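You operate a simulated robot arm through the tools that you are given. There is no shell and no other tool.

The job below is to be done with a simulated robot arm. You get a single attempt, and the scene is never put back.

## Task
Put the lantern with the least charge on to charge.
Fine: stand it in the dock, set the knob to the volts on its label, plug the charger in, then switch on. Set down upright: what you pick out.

The check looks at the end state, three seconds after you hand in, the way a careful person would. Anything else that was tipped, shoved, dropped, spilled or broken makes it a failure.

## Robot
A 7-joint arm with a two-finger parallel gripper, fixed in place. Base frame: the origin is at the foot of the arm, x ahead of it, y to its left, z up. Units: m, rad, N and s.
Its first joint turns from -2.304 to 2.304 rad. Payload 3.91 kg.
The TCP is the grasp point between the finger pads, 0.03 m short of the fingertips. In the tool frame z runs along the fingers and y along their closing line. The gripper opens to 0.11 m. The fingers are 0.02 m wide and 0.01 m thick; the gripper's body (0.048 by 0.112 m) begins 0.055 m behind the TCP.
Orientation is that of the tool frame in the base frame, as a unit quaternion [w, x, y, z]. With the fingers straight down and closing along the base's y, the tool's x points along the base's -x, its y along +y and its z along -z.

## Interface
- The arm moves only by the tool nudge_tool. Its argument "series" is a list of rows, each a list of 7 numbers: the turn, a rotation vector about the base's x, y, z in rad, then the shift along the base's x, y, z in m, then the gripper command, from -1 (fully open) to 1 (shut), values between in proportion. In form: [[wx, wy, wz, dx, dy, dz, fingers], ...]. A call has 1 to 20 rows; each row shifts and turns the commanded pose from where the row before left it. Rows are played at 5 a second. More than 0.05 m and 0.15 rad between two rows, or a gripper value outside its range, and nothing of the call is played. Where a pose cannot be reached the arm comes as near as it can. A force on the tool above 40 N (or 10 N above the force at the start of the call, whichever is more), or a blocked arm, ends the call early, and 0.2 s more pass. The fingers move at their own pace (about 0.108 m/s each) and stop on an object; they squeeze with about 42 N. The grip force told is the motor's: it shows also when the fingers shut on nothing. Time passes only in rows, and 0.2 s behind the last, so rows that do not move let the fingers close. The reply holds the time, the measured pose of the TCP, the force on the tool along the base axes, the opening and the grip force, in the units named above and with some noise, with the torque about the TCP (base axes, N m) and any sound that the robot's microphone picked up.
- Cameras (640 x 400 px; columns grow to the right, rows downward): "scene" is fixed at [0.0506, 0.4992, 1.6941]; the picture's right is [-0.21, -0.98, 0.00], its down [-0.40, 0.09, -0.91] and it looks along [0.89, -0.19, -0.41] (base axes); focal length 320 px, centre (320, 200). "wrist" rides on the gripper at [0.072, 0.017, -0.103] in the tool frame; the picture's right is [-0.23, 0.97, 0.00], its down [-0.76, -0.18, -0.62] and it looks along [-0.61, -0.14, 0.78] (tool axes); focal length 222 px, centre (320, 200). There is no depth. A picture from a camera that has moved, and an enlarged one, comes with that camera's place and axes in the base frame and with its lens.
- get_image(camera): a new picture of that camera. No time passes.
- inspect(camera, box): a new picture of the part [left, top, right, bottom] of that camera's present view, enlarged. No time passes.
- finish_job(): hands the job in; it is judged then, once.

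Nothing tells you positions but the pictures and the camera data. Unless the task says otherwise, let go and move clear before handing in.

The tools are called after "Request:" as a command line: name --pt "numbers of a row" for each row, then --argument value for the rest, lists and objects as JSON in quotes. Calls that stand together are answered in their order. nudge_tool: Moves the arm, as the interface text tells. Its arguments: {"type":"object","properties":{"series":{"type":"array","items":{"type":"array","items":{"type":"number"}}}},"required":["series"]} The other tools are called the same way: get_image (camera) takes a picture; inspect (camera, box) takes an enlarged picture of a part of a camera's view; finish_job () hands the job in.

At the start:

```text
time_s: 0.0
tcp_pos: [0.5172, 0.1876, 1.5602]
tcp_rot: [0.0, 0.001, 1.0, 0.0]
contact_force: [0.4, 0.1, 0.2]
moment: [0.0, -0.04, 0.0]
opening: 0.11
gripper_force: 0.1
```

scene: 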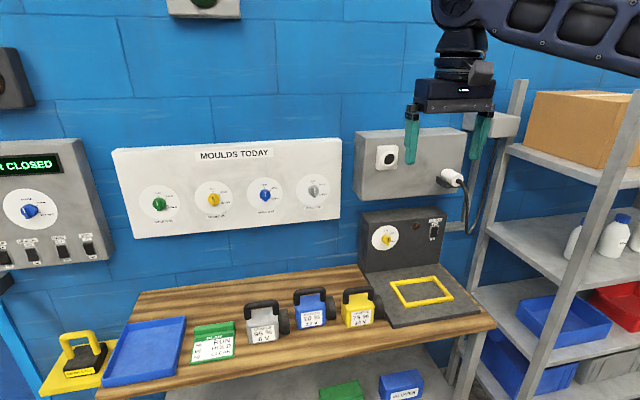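
wrist: 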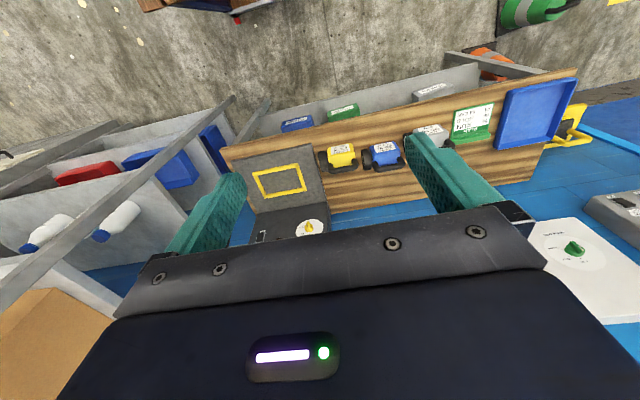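

I see a bench with three lanterns (grey, blue, yellow), a dark charger dock with a yellow outline and a knob, and a socket box on the wall with something plugged in. I'll enlarge the important parts first.

Request:
inspect --camera "scene" --box '[230, 270, 390, 370]'

Request:
inspect --camera "scene" --box '[340, 200, 500, 340]'

Request:
inspect --camera "scene" --box '[340, 100, 520, 220]'

Request:
inspect --camera "scene" --box '[170, 310, 250, 370]'

Request:
inspect --camera "scene" --box '[310, 360, 440, 400]'

```text
4.00 times, centred on (310, 320) of scene
camera zoom: at [0.0506, 0.4992, 1.6941], right [-0.21, -0.98, 0.0], down [-0.4, 0.09, -0.91], along [0.89, -0.19, -0.41], focal length 1279 px, centre (360, -280)
```

zoom: 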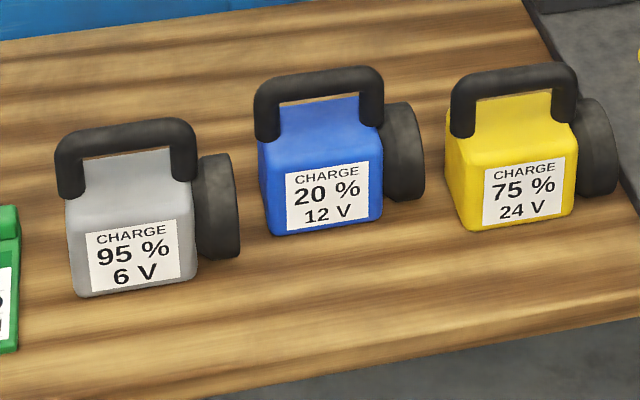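

```text
2.86 times, centred on (420, 270) of scene
camera zoom: at [0.0506, 0.4992, 1.6941], right [-0.21, -0.98, 0.0], down [-0.4, 0.09, -0.91], along [0.89, -0.19, -0.41], focal length 914 px, centre (34, 0)
```

zoom: 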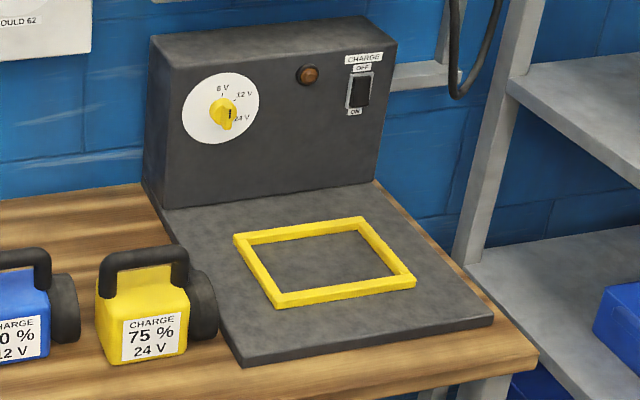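

```text
3.33 times, centred on (430, 160) of scene
camera zoom: at [0.0506, 0.4992, 1.6941], right [-0.21, -0.98, 0.0], down [-0.4, 0.09, -0.91], along [0.89, -0.19, -0.41], focal length 1066 px, centre (-47, 333)
```

zoom: 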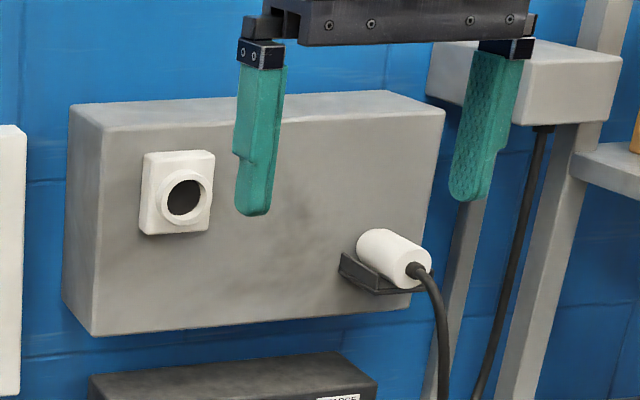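

```text
6.67 times, centred on (210, 340) of scene
camera zoom: at [0.0506, 0.4992, 1.6941], right [-0.21, -0.98, 0.0], down [-0.4, 0.09, -0.91], along [0.89, -0.19, -0.41], focal length 2132 px, centre (1053, -733)
```

zoom: 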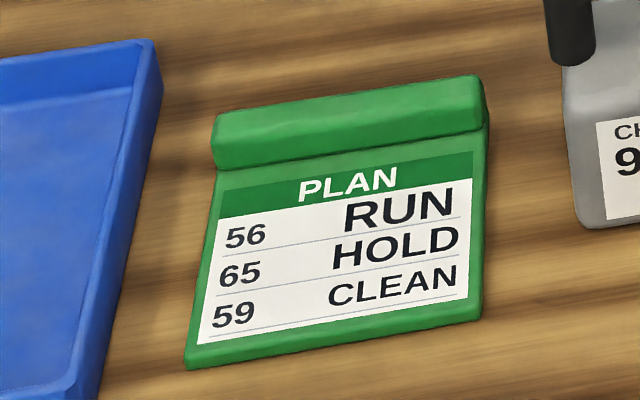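

```text
4.92 times, centred on (375, 380) of scene
camera zoom: at [0.0506, 0.4992, 1.6941], right [-0.21, -0.98, 0.0], down [-0.4, 0.09, -0.91], along [0.89, -0.19, -0.41], focal length 1574 px, centre (49, -686)
```

zoom: 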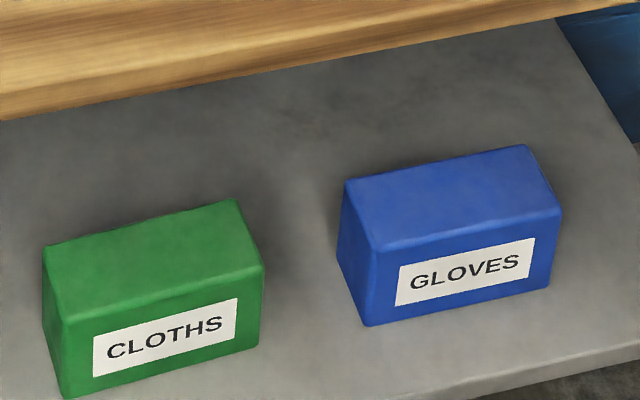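

The least charged is the blue lantern (20 %, 12 V). The knob seems to point around 24 V now, and the plug is resting in a holder on the right of the socket box. I'll look closer at the wrist view to triangulate positions.

Request:
inspect --camera "wrist" --box '[220, 120, 420, 245]'

Request:
inspect --camera "scene" --box '[360, 215, 450, 271]'

Request:
inspect --camera "scene" --box '[360, 120, 500, 207]'

Request:
inspect --camera "scene" --box '[285, 275, 345, 335]'

```text
3.20 times, centred on (320, 182) of wrist
camera zoom: at [0.4451, 0.2026, 1.6637], right [0.23, 0.97, 0.0], down [0.76, -0.18, 0.62], along [0.61, -0.14, -0.78], focal length 711 px, centre (320, 256)
```

zoom: 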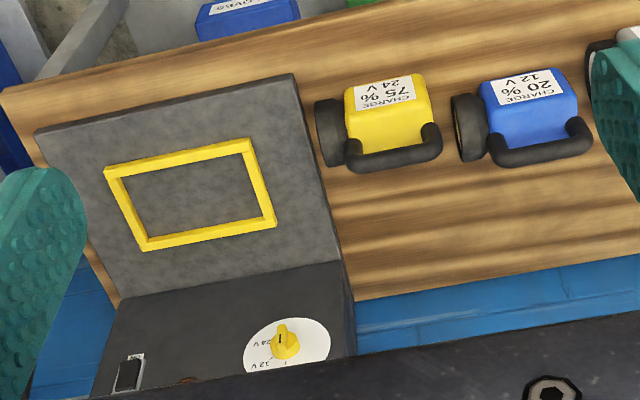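

```text
7.11 times, centred on (405, 243) of scene
camera zoom: at [0.0506, 0.4992, 1.6941], right [-0.21, -0.98, 0.0], down [-0.4, 0.09, -0.91], along [0.89, -0.19, -0.41], focal length 2274 px, centre (-284, -106)
```

zoom: 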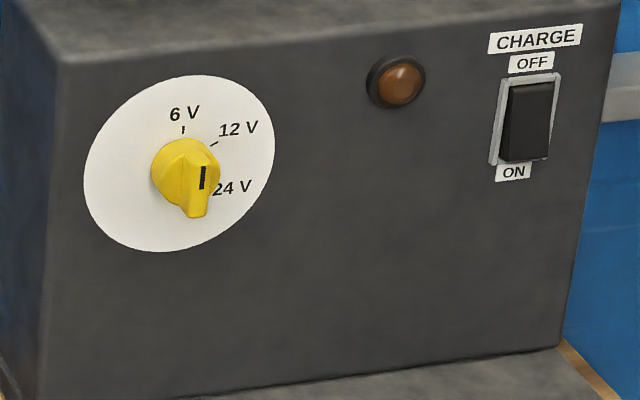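

```text
4.57 times, centred on (430, 164) of scene
camera zoom: at [0.0506, 0.4992, 1.6941], right [-0.21, -0.98, 0.0], down [-0.4, 0.09, -0.91], along [0.89, -0.19, -0.41], focal length 1462 px, centre (-183, 367)
```

zoom: 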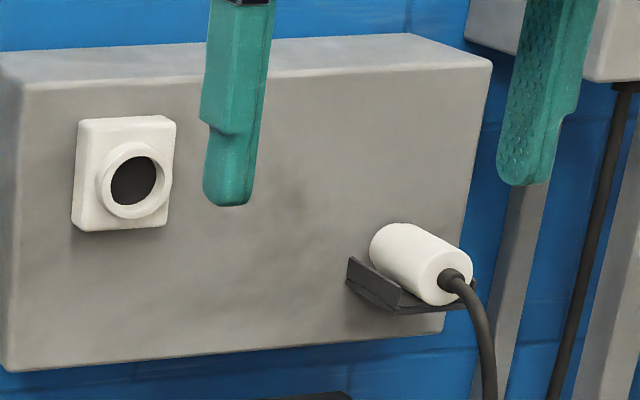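

```text
6.67 times, centred on (315, 305) of scene
camera zoom: at [0.0506, 0.4992, 1.6941], right [-0.21, -0.98, 0.0], down [-0.4, 0.09, -0.91], along [0.89, -0.19, -0.41], focal length 2132 px, centre (353, -500)
```

zoom: 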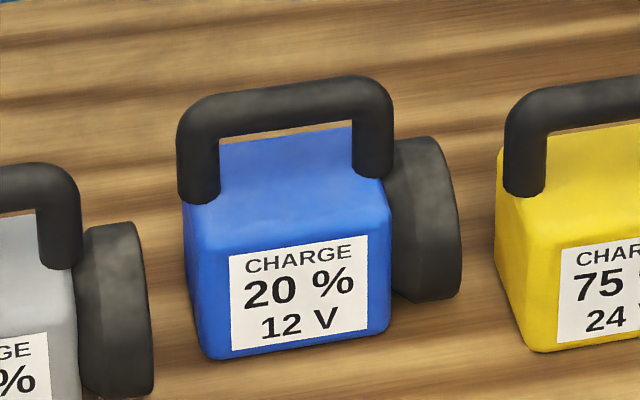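

The blue lantern's handle is at about (0.893, 0.351, 0.974), the dock frame is centred near (0.910, -0.073) with its rim at z≈0.89, and the charger panel face is at x≈1.067. Next I'll tilt the tool forward a little to look at the dial, switch, socket and plug with the wrist camera.

Request:
nudge_tool --pt "0 -0.12 0 0 -0.04 -0.02 -1" --pt "0 -0.12 0 0 -0.04 -0.02 -1" --pt "0 -0.12 0 0 -0.04 -0.02 -1" --pt "0 -0.12 0 0 -0.04 -0.02 -1" --pt "0 -0.12 0 0 -0.04 -0.02 -1" --pt "0 0 0 0 0 0 -1"

Request:
get_image --camera "wrist"

Request:
get_image --camera "scene"

```text
time_s: 1.4
tcp_pos: [0.5192, -0.013, 1.461]
tcp_rot: [0.297, -0.001, 0.955, 0.001]
contact_force: [0.2, 0.5, -0.6]
moment: [0.01, -0.02, 0.01]
opening: 0.1101
gripper_force: 0.0
```

```text
taken
camera wrist: at [0.4015, 0.0023, 1.5044], right [0.19, 0.97, 0.13], down [0.28, -0.18, 0.94], along [0.94, -0.14, -0.3], focal length 222 px, centre (320, 200)
```

wrist: 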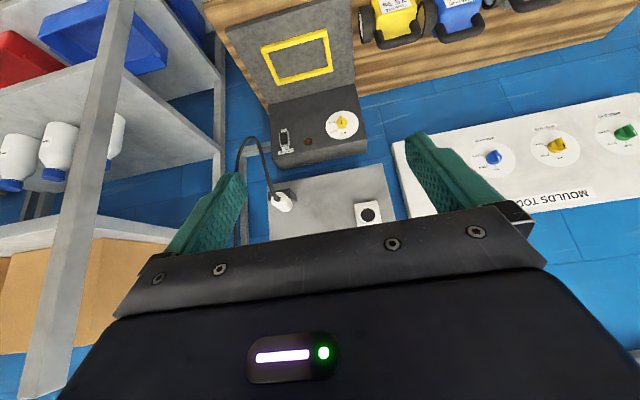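

```text
taken
```

scene: 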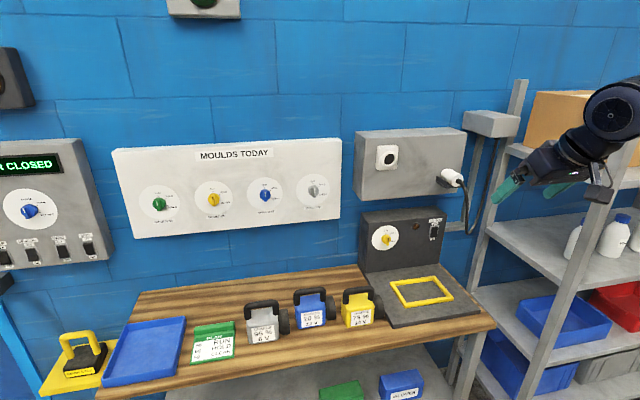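

The scene is unobstructed now and the wrist camera sees the socket, plug, dial and switch. I'll enlarge those to triangulate.

Request:
inspect --camera "wrist" --box '[220, 90, 420, 240]'

Request:
inspect --camera "scene" --box '[350, 110, 540, 220]'

Request:
inspect --camera "wrist" --box '[310, 100, 370, 150]'

Request:
inspect --camera "wrist" --box '[260, 120, 320, 220]'

```text
2.67 times, centred on (320, 165) of wrist
camera zoom: at [0.4015, 0.0023, 1.5044], right [0.19, 0.97, 0.13], down [0.28, -0.18, 0.94], along [0.94, -0.14, -0.3], focal length 592 px, centre (320, 293)
```

zoom: 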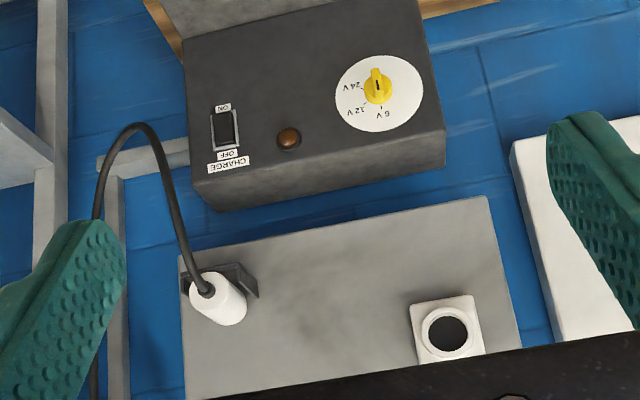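

```text
3.37 times, centred on (445, 165) of scene
camera zoom: at [0.0506, 0.4992, 1.6941], right [-0.21, -0.98, 0.0], down [-0.4, 0.09, -0.91], along [0.89, -0.19, -0.41], focal length 1077 px, centre (-101, 318)
```

zoom: 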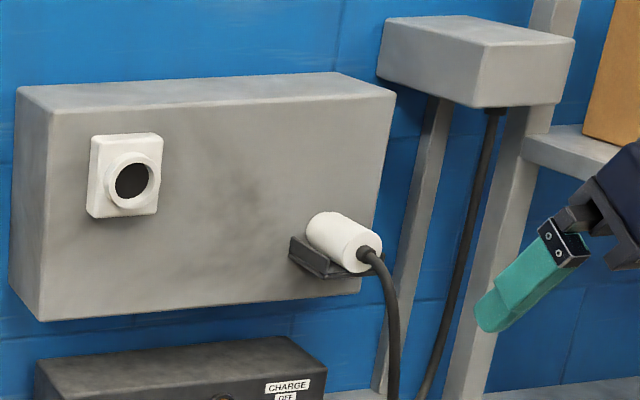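

```text
8.00 times, centred on (340, 125) of wrist
camera zoom: at [0.4015, 0.0023, 1.5044], right [0.19, 0.97, 0.13], down [0.28, -0.18, 0.94], along [0.94, -0.14, -0.3], focal length 1777 px, centre (160, 800)
```

zoom: 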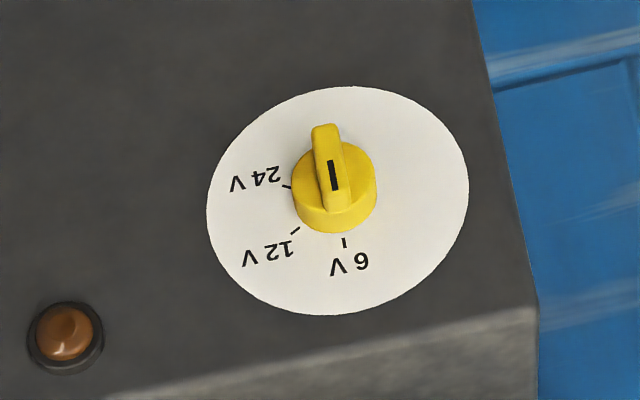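

```text
4.00 times, centred on (290, 170) of wrist
camera zoom: at [0.4015, 0.0023, 1.5044], right [0.19, 0.97, 0.13], down [0.28, -0.18, 0.94], along [0.94, -0.14, -0.3], focal length 888 px, centre (440, 320)
```

zoom: 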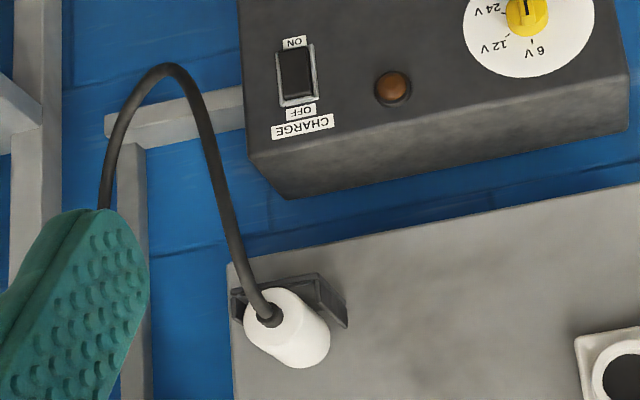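

The blue lantern has the lowest charge. The socket mouth is at about (1.05, 0.038, 1.369), the plug's cable end at about (0.993, -0.21, 1.289), the dial centre at about (1.067, 0.017, 1.04), and the dial ticks sit at 0°, 60° and 120° clockwise. Next I'll return the tool to straight down, turn it 90° so it closes along x, and hover above the blue lantern's handle.

Request:
nudge_tool --pt "0 0.12 0 0.035 0.03 -0.015 -1" --pt "0 0.12 0 0.035 0.03 -0.015 -1" --pt "0 0.12 0 0.035 0.03 -0.015 -1" --pt "0 0.12 0 0.035 0.03 -0.015 -1" --pt "0 0.12 0 0.035 0.03 -0.015 -1" --pt "0 0 0.1428 0.018 0.019 -0.02 -1" --pt "0 0 0.1428 0.018 0.019 -0.02 -1" --pt "0 0 0.1428 0.018 0.019 -0.02 -1" --pt "0 0 0.1428 0.018 0.019 -0.02 -1" --pt "0 0 0.1428 0.018 0.019 -0.02 -1" --pt "0 0 0.1428 0.018 0.019 -0.02 -1" --pt "0 0 0.1428 0.018 0.019 -0.02 -1" --pt "0 0 0.1428 0.018 0.019 -0.02 -1" --pt "0 0 0.1428 0.018 0.019 -0.02 -1" --pt "0 0 0.1428 0.018 0.019 -0.02 -1" --pt "0 0 0.1428 0.018 0.019 -0.02 -0.3" --pt "0 0 0 0 0 0 -0.3"

Request:
get_image --camera "wrist"

Request:
get_image --camera "scene"

```text
time_s: 5.0
tcp_pos: [0.8924, 0.3466, 1.1645]
tcp_rot: [0.001, 0.707, -0.707, 0.001]
contact_force: [-0.2, -0.4, 0.9]
moment: [0.02, 0.0, 0.03]
opening: 0.0713
gripper_force: 0.1
```

```text
taken
camera wrist: at [0.8767, 0.2722, 1.2666], right [-0.97, 0.23, 0.0], down [0.18, 0.76, 0.62], along [0.14, 0.61, -0.78], focal length 222 px, centre (320, 200)
```

wrist: 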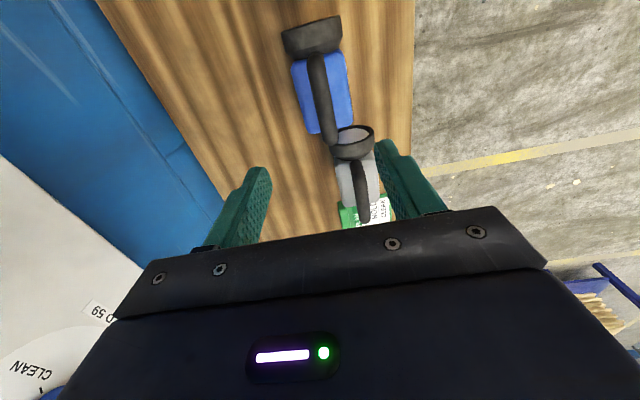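

```text
taken
```

scene: 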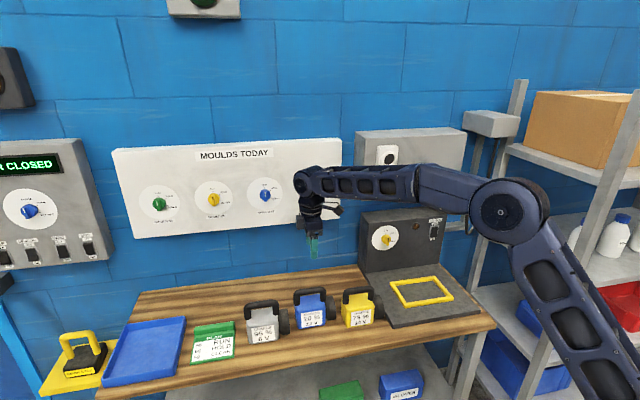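

The tool is now above the blue lantern, closing along x. I'll check the handle's position with an enlarged wrist picture before going down.

Request:
inspect --camera "wrist" --box '[260, 10, 380, 160]'

Request:
inspect --camera "scene" --box '[270, 220, 390, 340]'

```text
2.67 times, centred on (320, 85) of wrist
camera zoom: at [0.8767, 0.2722, 1.2666], right [-0.97, 0.23, 0.0], down [0.18, 0.76, 0.62], along [0.14, 0.61, -0.78], focal length 592 px, centre (320, 507)
```

zoom: 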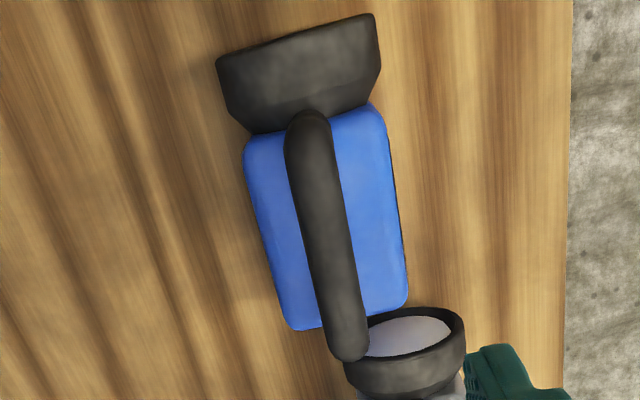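

```text
3.33 times, centred on (330, 280) of scene
camera zoom: at [0.0506, 0.4992, 1.6941], right [-0.21, -0.98, 0.0], down [-0.4, 0.09, -0.91], along [0.89, -0.19, -0.41], focal length 1066 px, centre (287, -67)
```

zoom: 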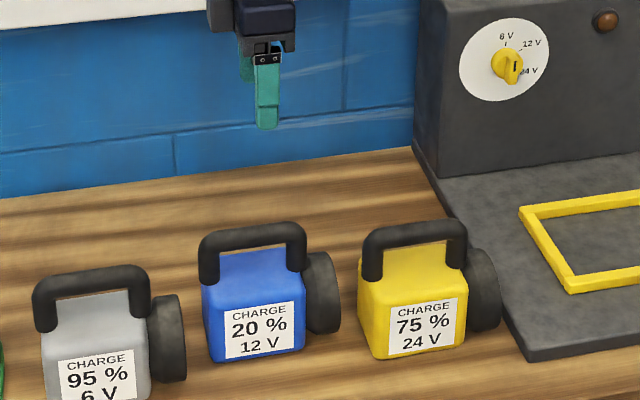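

The handle bar runs along y from 0.30 to 0.40 at x≈0.890, z≈0.974, which fits my first estimate. I'll go down so the fingers straddle the bar and stop just above the lantern's body.

Request:
nudge_tool --pt "0 0 0 -0.002 0.002 -0.036 -0.3" --pt "0 0 0 0 0 -0.036 -0.3" --pt "0 0 0 0 0 -0.036 -0.3" --pt "0 0 0 0 0 -0.036 -0.3" --pt "0 0 0 0 0 -0.034 -0.3" --pt "0 0 0 0 0 0 -0.3"

Request:
get_image --camera "wrist"

Request:
inspect --camera "scene" --box '[270, 240, 370, 340]'

```text
time_s: 6.4
tcp_pos: [0.8871, 0.3503, 0.9858]
tcp_rot: [0.0, -0.706, 0.708, 0.0]
contact_force: [-0.5, 0.0, 0.3]
moment: [0.01, 0.01, -0.02]
opening: 0.0714
gripper_force: 0.0
```

```text
taken
camera wrist: at [0.8707, 0.2755, 1.0886], right [-0.97, 0.23, 0.0], down [0.18, 0.76, 0.62], along [0.14, 0.61, -0.78], focal length 222 px, centre (320, 200)
```

wrist: 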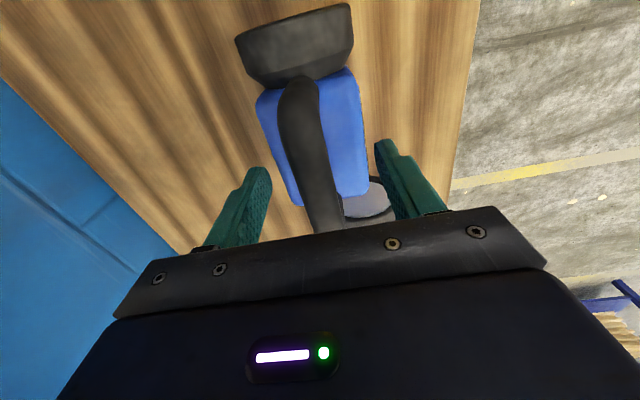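

```text
4.00 times, centred on (320, 290) of scene
camera zoom: at [0.0506, 0.4992, 1.6941], right [-0.21, -0.98, 0.0], down [-0.4, 0.09, -0.91], along [0.89, -0.19, -0.41], focal length 1279 px, centre (320, -160)
```

zoom: 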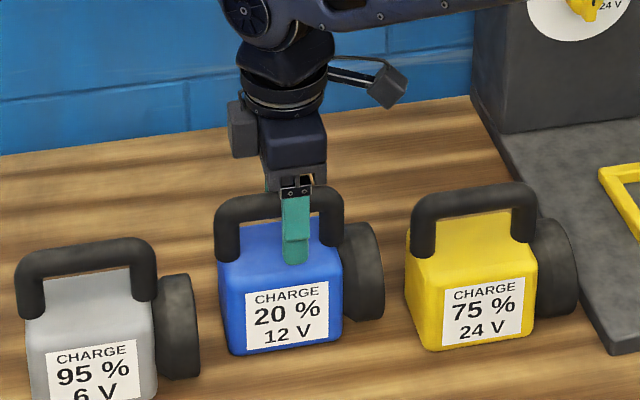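

The fingers straddle the bar near its middle with no contact. I'll close the grip.

Request:
nudge_tool --pt "0 0 0 0.002 -0.001 0 0.3" --pt "0 0 0 0 0 0 0.6" --pt "0 0 0 0 0 0 1" --pt "0 0 0 0 0 0 1" --pt "0 0 0 0 0 0 1"

Request:
inspect --camera "scene" --box '[270, 240, 370, 340]'

```text
time_s: 7.6
tcp_pos: [0.89, 0.3474, 0.9863]
tcp_rot: [0.001, -0.707, 0.707, 0.0]
contact_force: [-0.6, 0.2, 0.7]
moment: [0.08, -0.02, 0.03]
opening: 0.0213
gripper_force: 42.2
```

```text
4.00 times, centred on (320, 290) of scene
camera zoom: at [0.0506, 0.4992, 1.6941], right [-0.21, -0.98, 0.0], down [-0.4, 0.09, -0.91], along [0.89, -0.19, -0.41], focal length 1279 px, centre (320, -160)
```

zoom: 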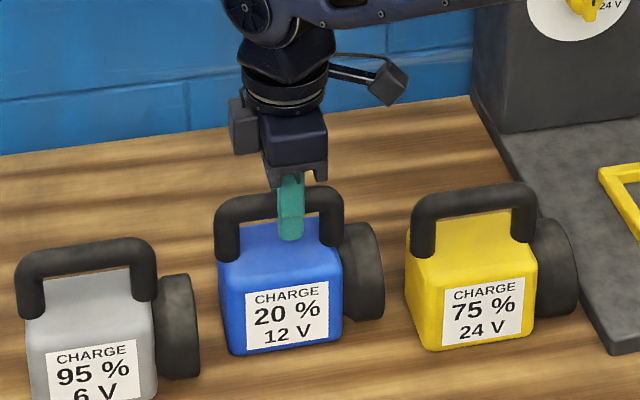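

The bar is held (0.021 m opening, 42 N). I'll lift straight up about 0.16 m and check that it hangs level.

Request:
nudge_tool --pt "0 0 0 0 0 0.01 1" --pt "0 0 0 0 0 0.02 1" --pt "0 0 0 0 0 0.025 1" --pt "0 0 0 0 0 0.03 1" --pt "0 0 0 0 0 0.03 1" --pt "0 0 0 0 0 0.03 1" --pt "0 0 0 0 0 0.02 1" --pt "0 0 0 0 0 0.01 1" --pt "0 0 0 0 0 0 1"

Request:
get_image --camera "scene"

Request:
inspect --camera "scene" --box '[250, 180, 400, 330]'

```text
time_s: 9.6
tcp_pos: [0.8907, 0.3473, 1.1643]
tcp_rot: [0.0, 0.707, -0.707, 0.0]
contact_force: [0.6, -0.4, -4.6]
moment: [0.06, 0.0, -0.01]
opening: 0.0212
gripper_force: 42.5
```

```text
taken
```

scene: 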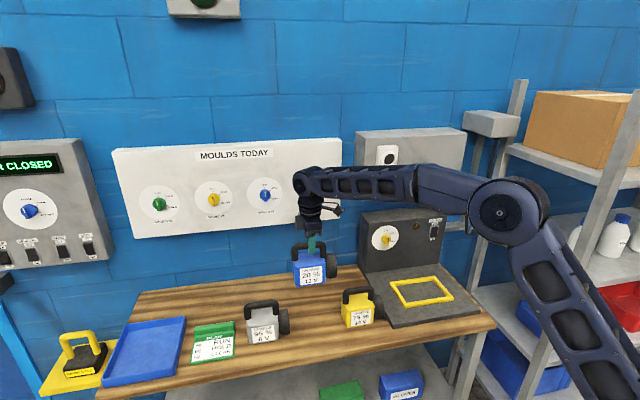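

```text
2.67 times, centred on (325, 255) of scene
camera zoom: at [0.0506, 0.4992, 1.6941], right [-0.21, -0.98, 0.0], down [-0.4, 0.09, -0.91], along [0.89, -0.19, -0.41], focal length 853 px, centre (307, 53)
```

zoom: 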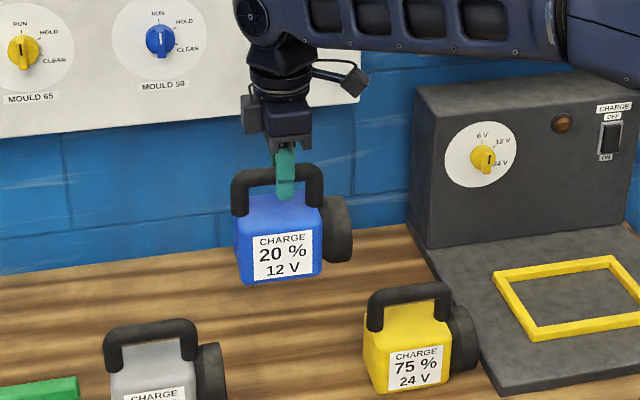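

The lantern hangs level, weighing about 0.5 kg, with its base at z≈1.04, clear of the yellow lantern's handle. I'll carry it to the right, over the dock frame.

Request:
nudge_tool --pt "0 0 0 0.001 -0.02 0 1" --pt "0 0 0 0.002 -0.035 0 1" --pt "0 0 0 0.002 -0.04 0 1" --pt "0 0 0 0.002 -0.04 0 1" --pt "0 0 0 0.002 -0.04 0 1" --pt "0 0 0 0.002 -0.04 0 1" --pt "0 0 0 0.002 -0.04 0 1" --pt "0 0 0 0.002 -0.04 0 1" --pt "0 0 0 0.002 -0.04 0 1" --pt "0 0 0 0.002 -0.04 0 1" --pt "0 0 0 0.001 -0.03 0 1" --pt "0 0 0 0 -0.008 0 1" --pt "0 0 0 0 0 0 1"

Request:
get_image --camera "scene"

Request:
inspect --camera "scene" --box '[340, 190, 500, 340]'

Request:
get_image --camera "wrist"

```text
time_s: 12.4
tcp_pos: [0.9104, -0.0677, 1.1624]
tcp_rot: [0.0, -0.707, 0.707, 0.0]
contact_force: [-1.4, 0.4, -3.2]
moment: [0.05, -0.02, -0.01]
opening: 0.0214
gripper_force: 42.4
```

```text
taken
```

scene: 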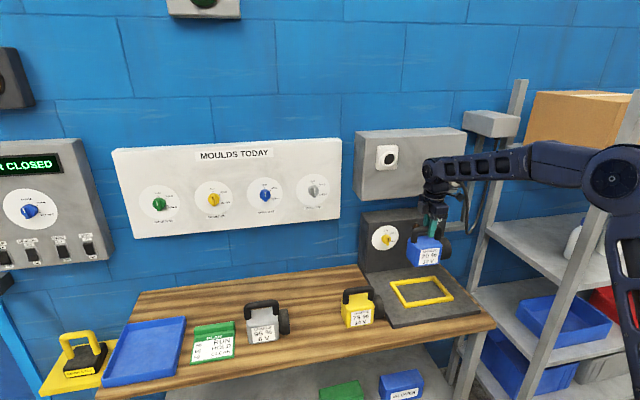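

```text
2.67 times, centred on (420, 265) of scene
camera zoom: at [0.0506, 0.4992, 1.6941], right [-0.21, -0.98, 0.0], down [-0.4, 0.09, -0.91], along [0.89, -0.19, -0.41], focal length 853 px, centre (53, 27)
```

zoom: 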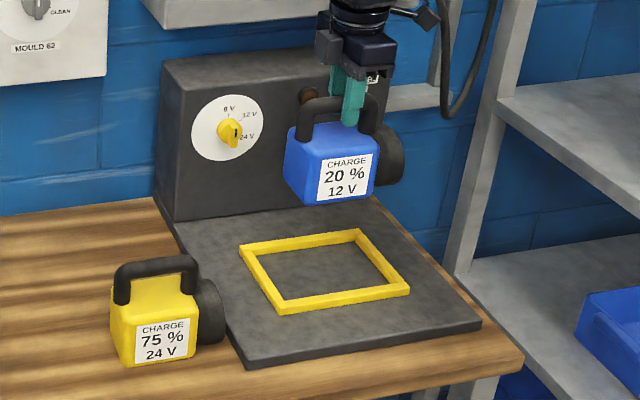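

```text
taken
camera wrist: at [0.8935, -0.1412, 1.2658], right [-0.97, 0.23, 0.0], down [0.18, 0.76, 0.62], along [0.14, 0.61, -0.78], focal length 222 px, centre (320, 200)
```

wrist: 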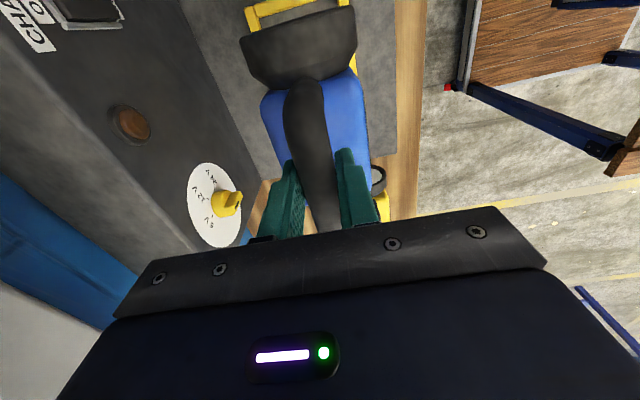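

The lantern hovers above the frame. I'll lower it to just above the dock and look again before setting it down.

Request:
nudge_tool --pt "0 0 0 0 0 -0.015 1" --pt "0 0 0 0 0 -0.025 1" --pt "0 0 0 0 0 -0.025 1" --pt "0 0 0 0 0 -0.025 1" --pt "0 0 0 0 0 -0.02 1" --pt "0 0 0 0 0 -0.01 1" --pt "0 0 0 0 0 0 1"

Request:
inspect --camera "scene" --box '[370, 220, 490, 320]'

Request:
inspect --camera "wrist" --box '[200, 0, 440, 180]'

```text
time_s: 14.0
tcp_pos: [0.9103, -0.0672, 1.0419]
tcp_rot: [0.001, -0.707, 0.707, 0.0]
contact_force: [0.8, 1.2, -4.8]
moment: [0.06, 0.01, -0.01]
opening: 0.0216
gripper_force: 42.0
```

```text
4.00 times, centred on (430, 270) of scene
camera zoom: at [0.0506, 0.4992, 1.6941], right [-0.21, -0.98, 0.0], down [-0.4, 0.09, -0.91], along [0.89, -0.19, -0.41], focal length 1279 px, centre (-120, -80)
```

zoom: 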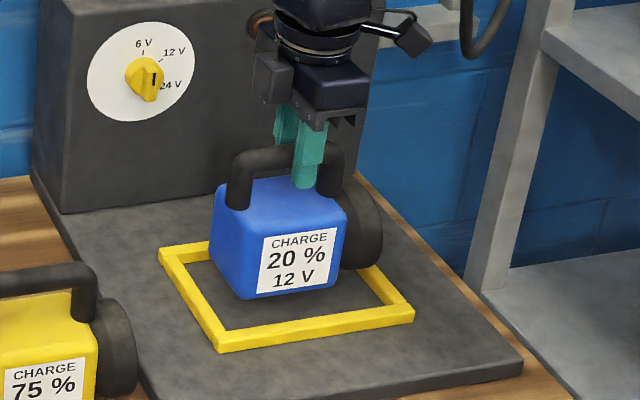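

```text
2.22 times, centred on (320, 90) of wrist
camera zoom: at [0.8933, -0.1397, 1.1441], right [-0.97, 0.23, 0.0], down [0.18, 0.76, 0.62], along [0.14, 0.61, -0.78], focal length 494 px, centre (320, 444)
```

zoom: 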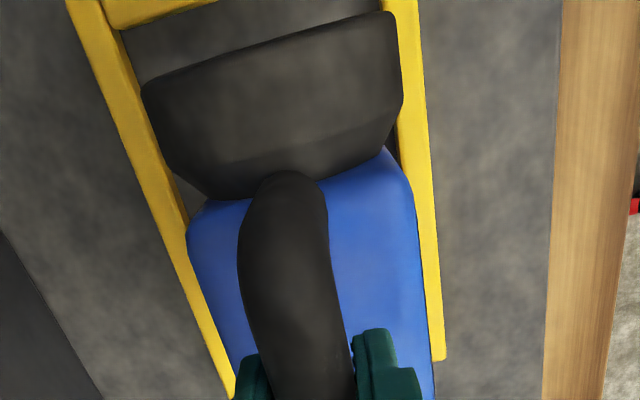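

Re-triangulating, the frame spans about x 0.855–0.985 and y −0.174–0.017, so I'll shift the lantern 8 mm forward to centre it. Then I'll lower it in small steps until I feel the dock.

Request:
nudge_tool --pt "0 0 0 0.008 0 0 1" --pt "0 0 0 0 0 -0.006 1" --pt "0 0 0 0 0 -0.006 1" --pt "0 0 0 0 0 -0.005 1" --pt "0 0 0 0 0 -0.003 1" --pt "0 0 0 0 0 0 1"

Request:
inspect --camera "scene" --box '[370, 220, 490, 320]'

Request:
inspect --camera "wrist" --box '[200, 0, 440, 180]'

```text
time_s: 15.4
tcp_pos: [0.9192, -0.0658, 1.0218]
tcp_rot: [0.0, 0.708, -0.707, 0.0]
contact_force: [0.3, -0.5, -3.8]
moment: [0.02, 0.01, -0.02]
opening: 0.0216
gripper_force: 41.8
```

```text
4.00 times, centred on (430, 270) of scene
camera zoom: at [0.0506, 0.4992, 1.6941], right [-0.21, -0.98, 0.0], down [-0.4, 0.09, -0.91], along [0.89, -0.19, -0.41], focal length 1279 px, centre (-120, -80)
```

zoom: 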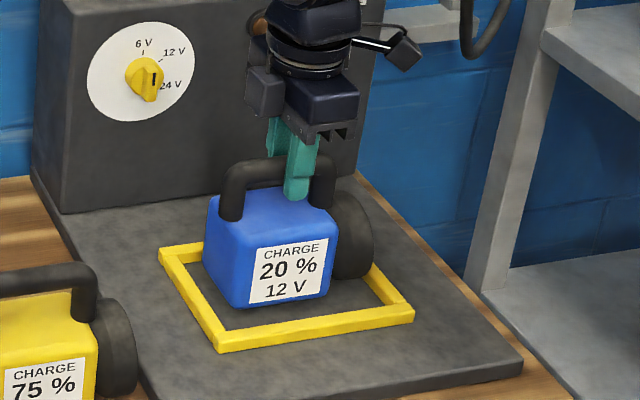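

```text
2.22 times, centred on (320, 90) of wrist
camera zoom: at [0.902, -0.1395, 1.1253], right [-0.97, 0.23, 0.0], down [0.18, 0.76, 0.62], along [0.14, 0.61, -0.78], focal length 494 px, centre (320, 444)
```

zoom: 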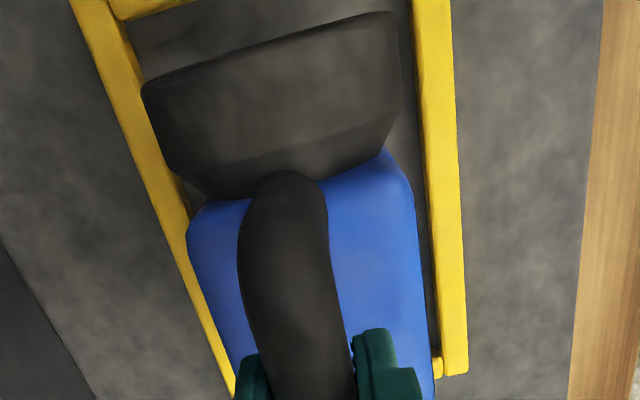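

The base is about level with the frame's rim and inside it on all sides. I'll continue down in small steps until contact.

Request:
nudge_tool --pt "0 0 0 0 0 -0.003 1" --pt "0 0 0 0 0 -0.003 1" --pt "0 0 0 0 0 -0.003 1" --pt "0 0 0 0 0 0 1"

```text
time_s: 16.4
tcp_pos: [0.9186, -0.0657, 1.0132]
tcp_rot: [0.0, -0.707, 0.708, 0.0]
contact_force: [0.3, -0.3, -4.3]
moment: [0.07, 0.0, -0.01]
opening: 0.0214
gripper_force: 42.5
```

Request:
nudge_tool --pt "0 0 0 0 0 -0.002 1" --pt "0 0 0 0 0 -0.002 1" --pt "0 0 0 0 0 0 1"

Request:
inspect --camera "scene" --box '[390, 230, 480, 305]'

```text
time_s: 17.2
tcp_pos: [0.9189, -0.0653, 1.0111]
tcp_rot: [0.0, 0.707, -0.707, 0.0]
contact_force: [-0.4, 0.2, -4.1]
moment: [0.03, -0.02, -0.01]
opening: 0.0211
gripper_force: 41.8
```

```text
5.33 times, centred on (435, 268) of scene
camera zoom: at [0.0506, 0.4992, 1.6941], right [-0.21, -0.98, 0.0], down [-0.4, 0.09, -0.91], along [0.89, -0.19, -0.41], focal length 1705 px, centre (-293, -160)
```

zoom: 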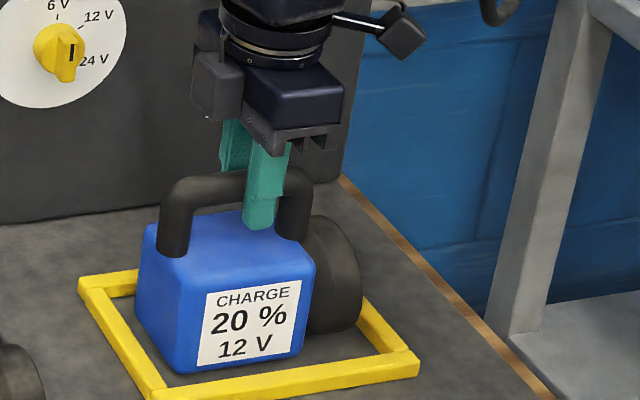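

No contact yet. I'll keep lowering in 2 mm steps.

Request:
nudge_tool --pt "0 0 0 0 0 -0.002 1" --pt "0 0 0 0 0 -0.002 1" --pt "0 0 0 0 0 0 1"

```text
time_s: 18.0
tcp_pos: [0.9191, -0.0656, 1.0076]
tcp_rot: [0.001, -0.707, 0.707, -0.001]
contact_force: [0.9, -0.9, 21.6]
moment: [-0.29, -0.01, -0.02]
opening: 0.0215
gripper_force: 41.6
```

Contact: the base is on the dock. I'll ease off 1 mm, open the fingers a little and check that the lantern stands.

Request:
nudge_tool --pt "0 0 0 0 0 0.0012 1" --pt "0 0 0 0 0 0 0.5" --pt "0 0 0 0 0 0 0" --pt "0 0 0 0 0 0 -0.3" --pt "0 0 0 0 0 0 -0.3"

Request:
inspect --camera "scene" --box '[390, 230, 480, 305]'

Request:
get_image --camera "wrist"

```text
time_s: 19.2
tcp_pos: [0.9187, -0.0648, 1.0082]
tcp_rot: [0.001, -0.707, 0.707, 0.0]
contact_force: [-0.5, 0.7, 0.7]
moment: [-0.03, 0.01, 0.01]
opening: 0.0717
gripper_force: 0.0
```

```text
5.33 times, centred on (435, 268) of scene
camera zoom: at [0.0506, 0.4992, 1.6941], right [-0.21, -0.98, 0.0], down [-0.4, 0.09, -0.91], along [0.89, -0.19, -0.41], focal length 1705 px, centre (-293, -160)
```

zoom: 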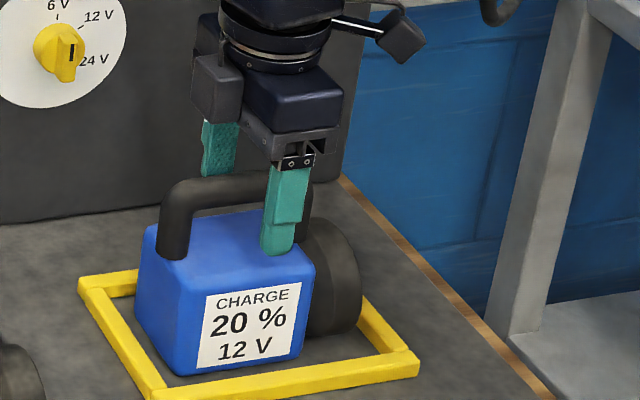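

```text
taken
camera wrist: at [0.9017, -0.1393, 1.1099], right [-0.97, 0.23, 0.0], down [0.18, 0.76, 0.62], along [0.14, 0.61, -0.78], focal length 222 px, centre (320, 200)
```

wrist: 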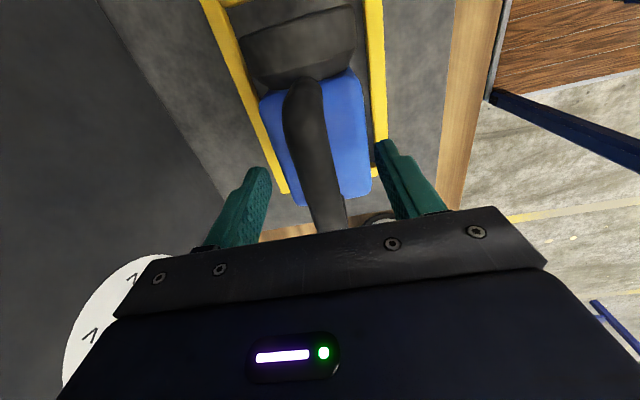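

The lantern stands upright inside the frame on its own. Now I'll raise the tool clear, back off and turn it to face the panel with a forward pitch so I can look closely at the knob, switch, plug and socket.

Request:
nudge_tool --pt "0 0 0 0 0 0.02 -0.3" --pt "0 0 0 0 0 0.03 -0.3" --pt "0 0 0 0 0 0.04 -0.3" --pt "0 0 0 0 0 0.045 -0.3" --pt "0 0 0 0 0 0.045 -0.3" --pt "0 0 -0.1428 -0.015 0.007 0.01 -0.3" --pt "0 0 -0.1428 -0.015 0.007 0.01 -0.3" --pt "0 0 -0.1428 -0.015 0.007 0.01 -0.3" --pt "0 0 -0.1428 -0.015 0.007 0.01 -0.3" --pt "0 0 -0.1428 -0.015 0.007 0.01 -0.3" --pt "0 0 -0.1428 -0.015 0.007 0.01 -0.3" --pt "0 0 -0.1428 -0.015 0.007 0.01 -0.3" --pt "0 0 -0.1428 -0.015 0.007 0.01 -0.3" --pt "0 0 -0.1428 -0.015 0.007 0.01 -0.3" --pt "0 0 -0.1428 -0.015 0.007 0.01 -0.3" --pt "0 0 -0.1428 -0.015 0.007 0.01 -0.3" --pt "0 0 0 0 0 0 -0.3"

Request:
nudge_tool --pt "0 -0.137 0 0 0 -0.015 -0.3" --pt "0 -0.137 0 0 0 -0.015 -0.3" --pt "0 -0.137 0 0 0 -0.015 -0.3" --pt "0 -0.137 0 0 0 -0.015 -0.3" --pt "0 -0.137 0 0 0 -0.015 -0.3" --pt "0 -0.137 0 0 0 -0.015 -0.3" --pt "0 -0.137 0 0 0 -0.015 -0.3" --pt "0 0 0 0 0 0 -0.3"

Request:
get_image --camera "wrist"

Request:
get_image --camera "scene"

```text
time_s: 22.8
tcp_pos: [0.7526, 0.0117, 1.2981]
tcp_rot: [0.0, 0.0, 1.0, 0.0]
contact_force: [0.7, 0.0, -0.3]
moment: [-0.03, -0.04, 0.03]
opening: 0.0714
gripper_force: 0.1
```

```text
time_s: 24.6
tcp_pos: [0.7539, 0.0079, 1.2011]
tcp_rot: [0.427, 0.005, 0.904, -0.009]
contact_force: [-0.8, 0.2, -0.3]
moment: [-0.01, 0.01, -0.01]
opening: 0.0715
gripper_force: 0.0
out of reach, approached as far as the arm can: row 7
```

```text
taken
camera wrist: at [0.6291, 0.0254, 1.2098], right [0.16, 0.97, 0.16], down [0.0, -0.16, 0.99], along [0.99, -0.16, -0.02], focal length 222 px, centre (320, 200)
```

wrist: 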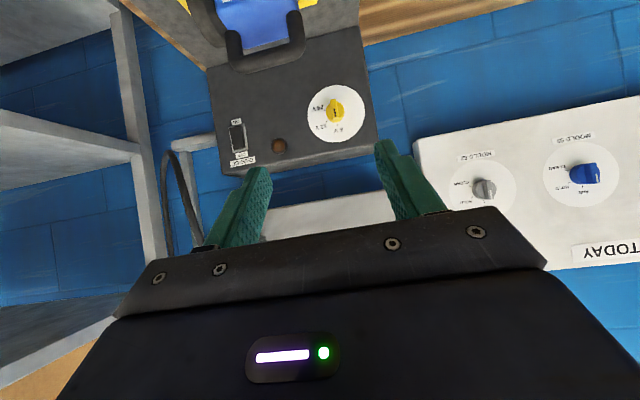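

```text
taken
```

scene: 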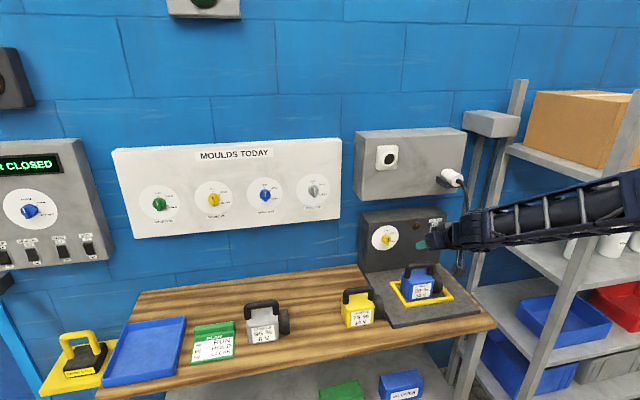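

The tool is now pitched at the panel at about 39° below horizontal (the last bit was limited by being close to the arm). I'll enlarge the knob, switch and plug views.

Request:
inspect --camera "wrist" --box '[295, 75, 385, 150]'

Request:
inspect --camera "wrist" --box '[210, 100, 300, 180]'

Request:
inspect --camera "scene" --box '[390, 230, 480, 305]'

```text
5.33 times, centred on (340, 112) of wrist
camera zoom: at [0.6291, 0.0254, 1.2098], right [0.16, 0.97, 0.16], down [0.0, -0.16, 0.99], along [0.99, -0.16, -0.02], focal length 1185 px, centre (213, 667)
```

zoom: 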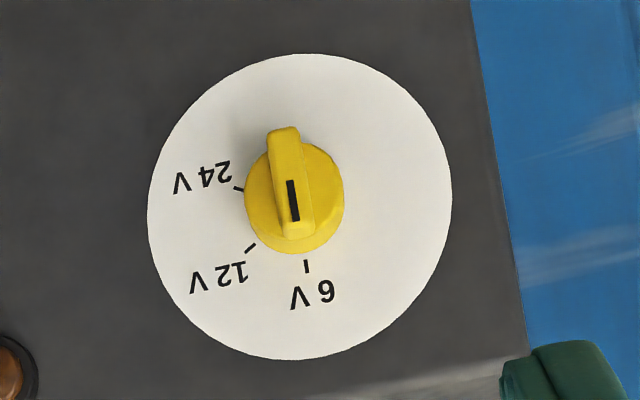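

```text
5.00 times, centred on (255, 140) of wrist
camera zoom: at [0.6291, 0.0254, 1.2098], right [0.16, 0.97, 0.16], down [0.0, -0.16, 0.99], along [0.99, -0.16, -0.02], focal length 1111 px, centre (645, 500)
```

zoom: 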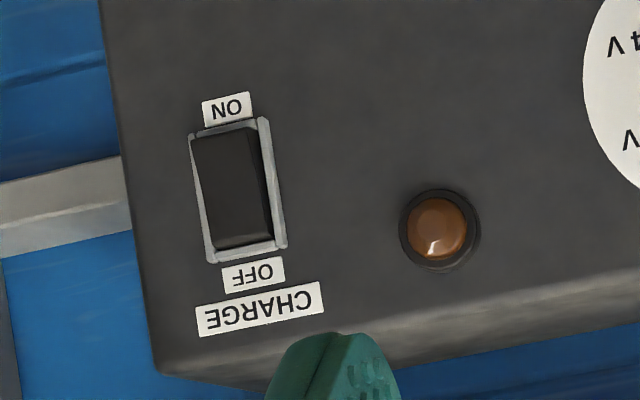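

```text
5.33 times, centred on (435, 268) of scene
camera zoom: at [0.0506, 0.4992, 1.6941], right [-0.21, -0.98, 0.0], down [-0.4, 0.09, -0.91], along [0.89, -0.19, -0.41], focal length 1705 px, centre (-293, -160)
```

zoom: 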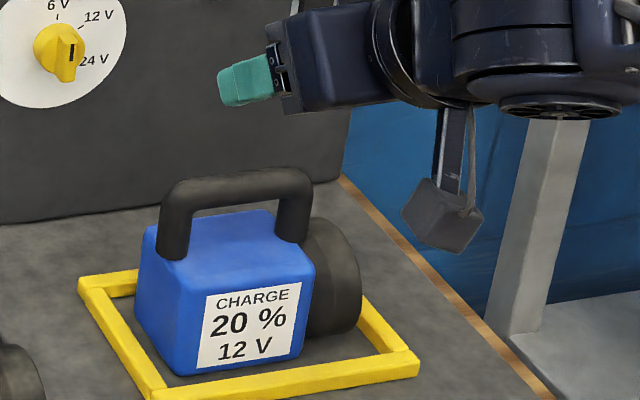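

The knob's marked ridge points at 6 V now, so it needs a 60° clockwise turn to 12 V; the knob axis is about (y 0.0135, z 1.035), the ridge front is at x≈1.046 and the panel is at x≈1.075. I'll move in closer, still well above the lantern, and check the pose and view.

Request:
nudge_tool --pt "0 0 0 0.03 0 -0.01 -0.1" --pt "0 0 0 0.04 0 -0.012 -0.1" --pt "0 0 0 0.04 0.001 -0.012 -0.1" --pt "0 0 0 0.04 0.001 -0.012 -0.1" --pt "0 0 0 0.03 0 -0.012 -0.1" --pt "0 0 0 0 0 0 -0.1"

Request:
get_image --camera "wrist"

Request:
inspect --camera "scene" --box '[350, 190, 490, 310]'

```text
time_s: 26.0
tcp_pos: [0.933, 0.0075, 1.145]
tcp_rot: [0.428, 0.004, 0.904, -0.009]
contact_force: [-0.7, 0.7, 0.1]
moment: [0.03, 0.0, 0.03]
opening: 0.0605
gripper_force: 0.2
```

```text
taken
camera wrist: at [0.8073, 0.0257, 1.1527], right [0.16, 0.97, 0.16], down [0.0, -0.16, 0.99], along [0.99, -0.16, -0.02], focal length 222 px, centre (320, 200)
```

wrist: 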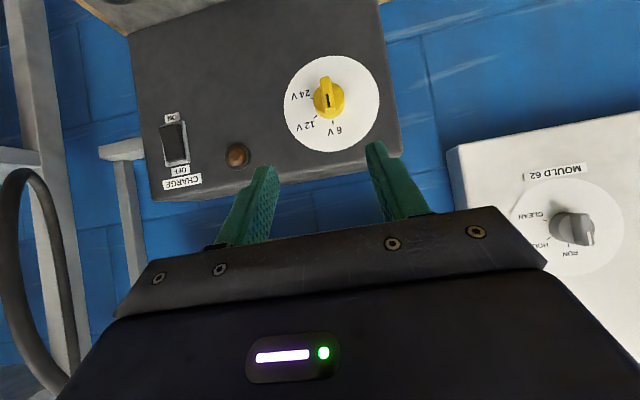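

```text
3.33 times, centred on (420, 250) of scene
camera zoom: at [0.0506, 0.4992, 1.6941], right [-0.21, -0.98, 0.0], down [-0.4, 0.09, -0.91], along [0.89, -0.19, -0.41], focal length 1066 px, centre (-13, 33)
```

zoom: 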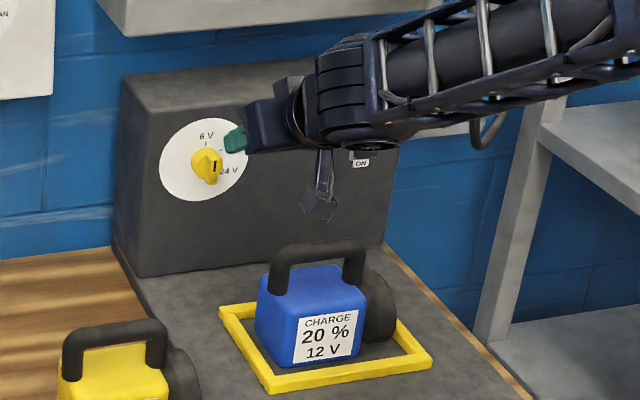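

The pose held. I'll enlarge the knob again from here to refine its axis.

Request:
inspect --camera "wrist" --box '[275, 45, 395, 160]'

Request:
inspect --camera "scene" --box '[368, 222, 410, 254]'

```text
3.48 times, centred on (335, 102) of wrist
camera zoom: at [0.8073, 0.0257, 1.1527], right [0.16, 0.97, 0.16], down [0.0, -0.16, 0.99], along [0.99, -0.16, -0.02], focal length 773 px, centre (268, 539)
```

zoom: 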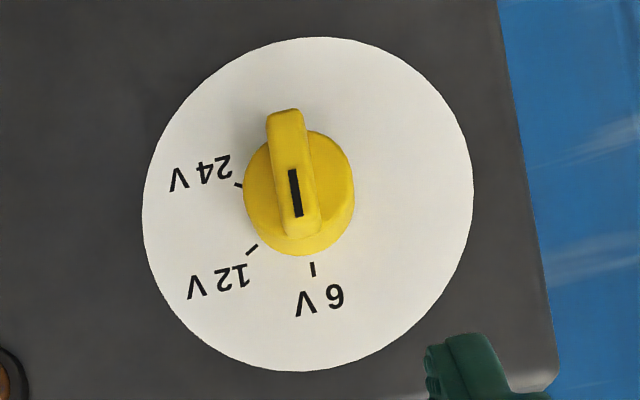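

```text
12.50 times, centred on (389, 238) of scene
camera zoom: at [0.0506, 0.4992, 1.6941], right [-0.21, -0.98, 0.0], down [-0.4, 0.09, -0.91], along [0.89, -0.19, -0.41], focal length 3997 px, centre (-542, -275)
```

zoom: 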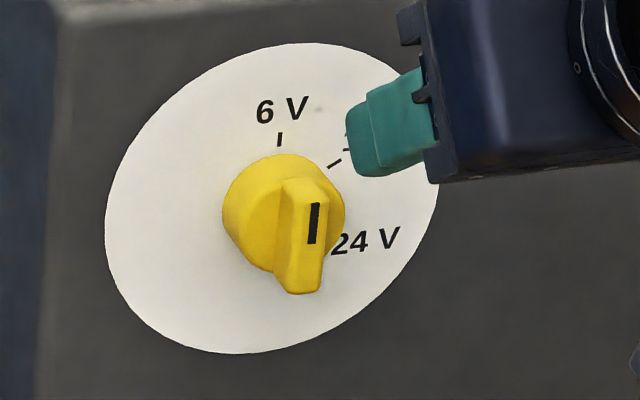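

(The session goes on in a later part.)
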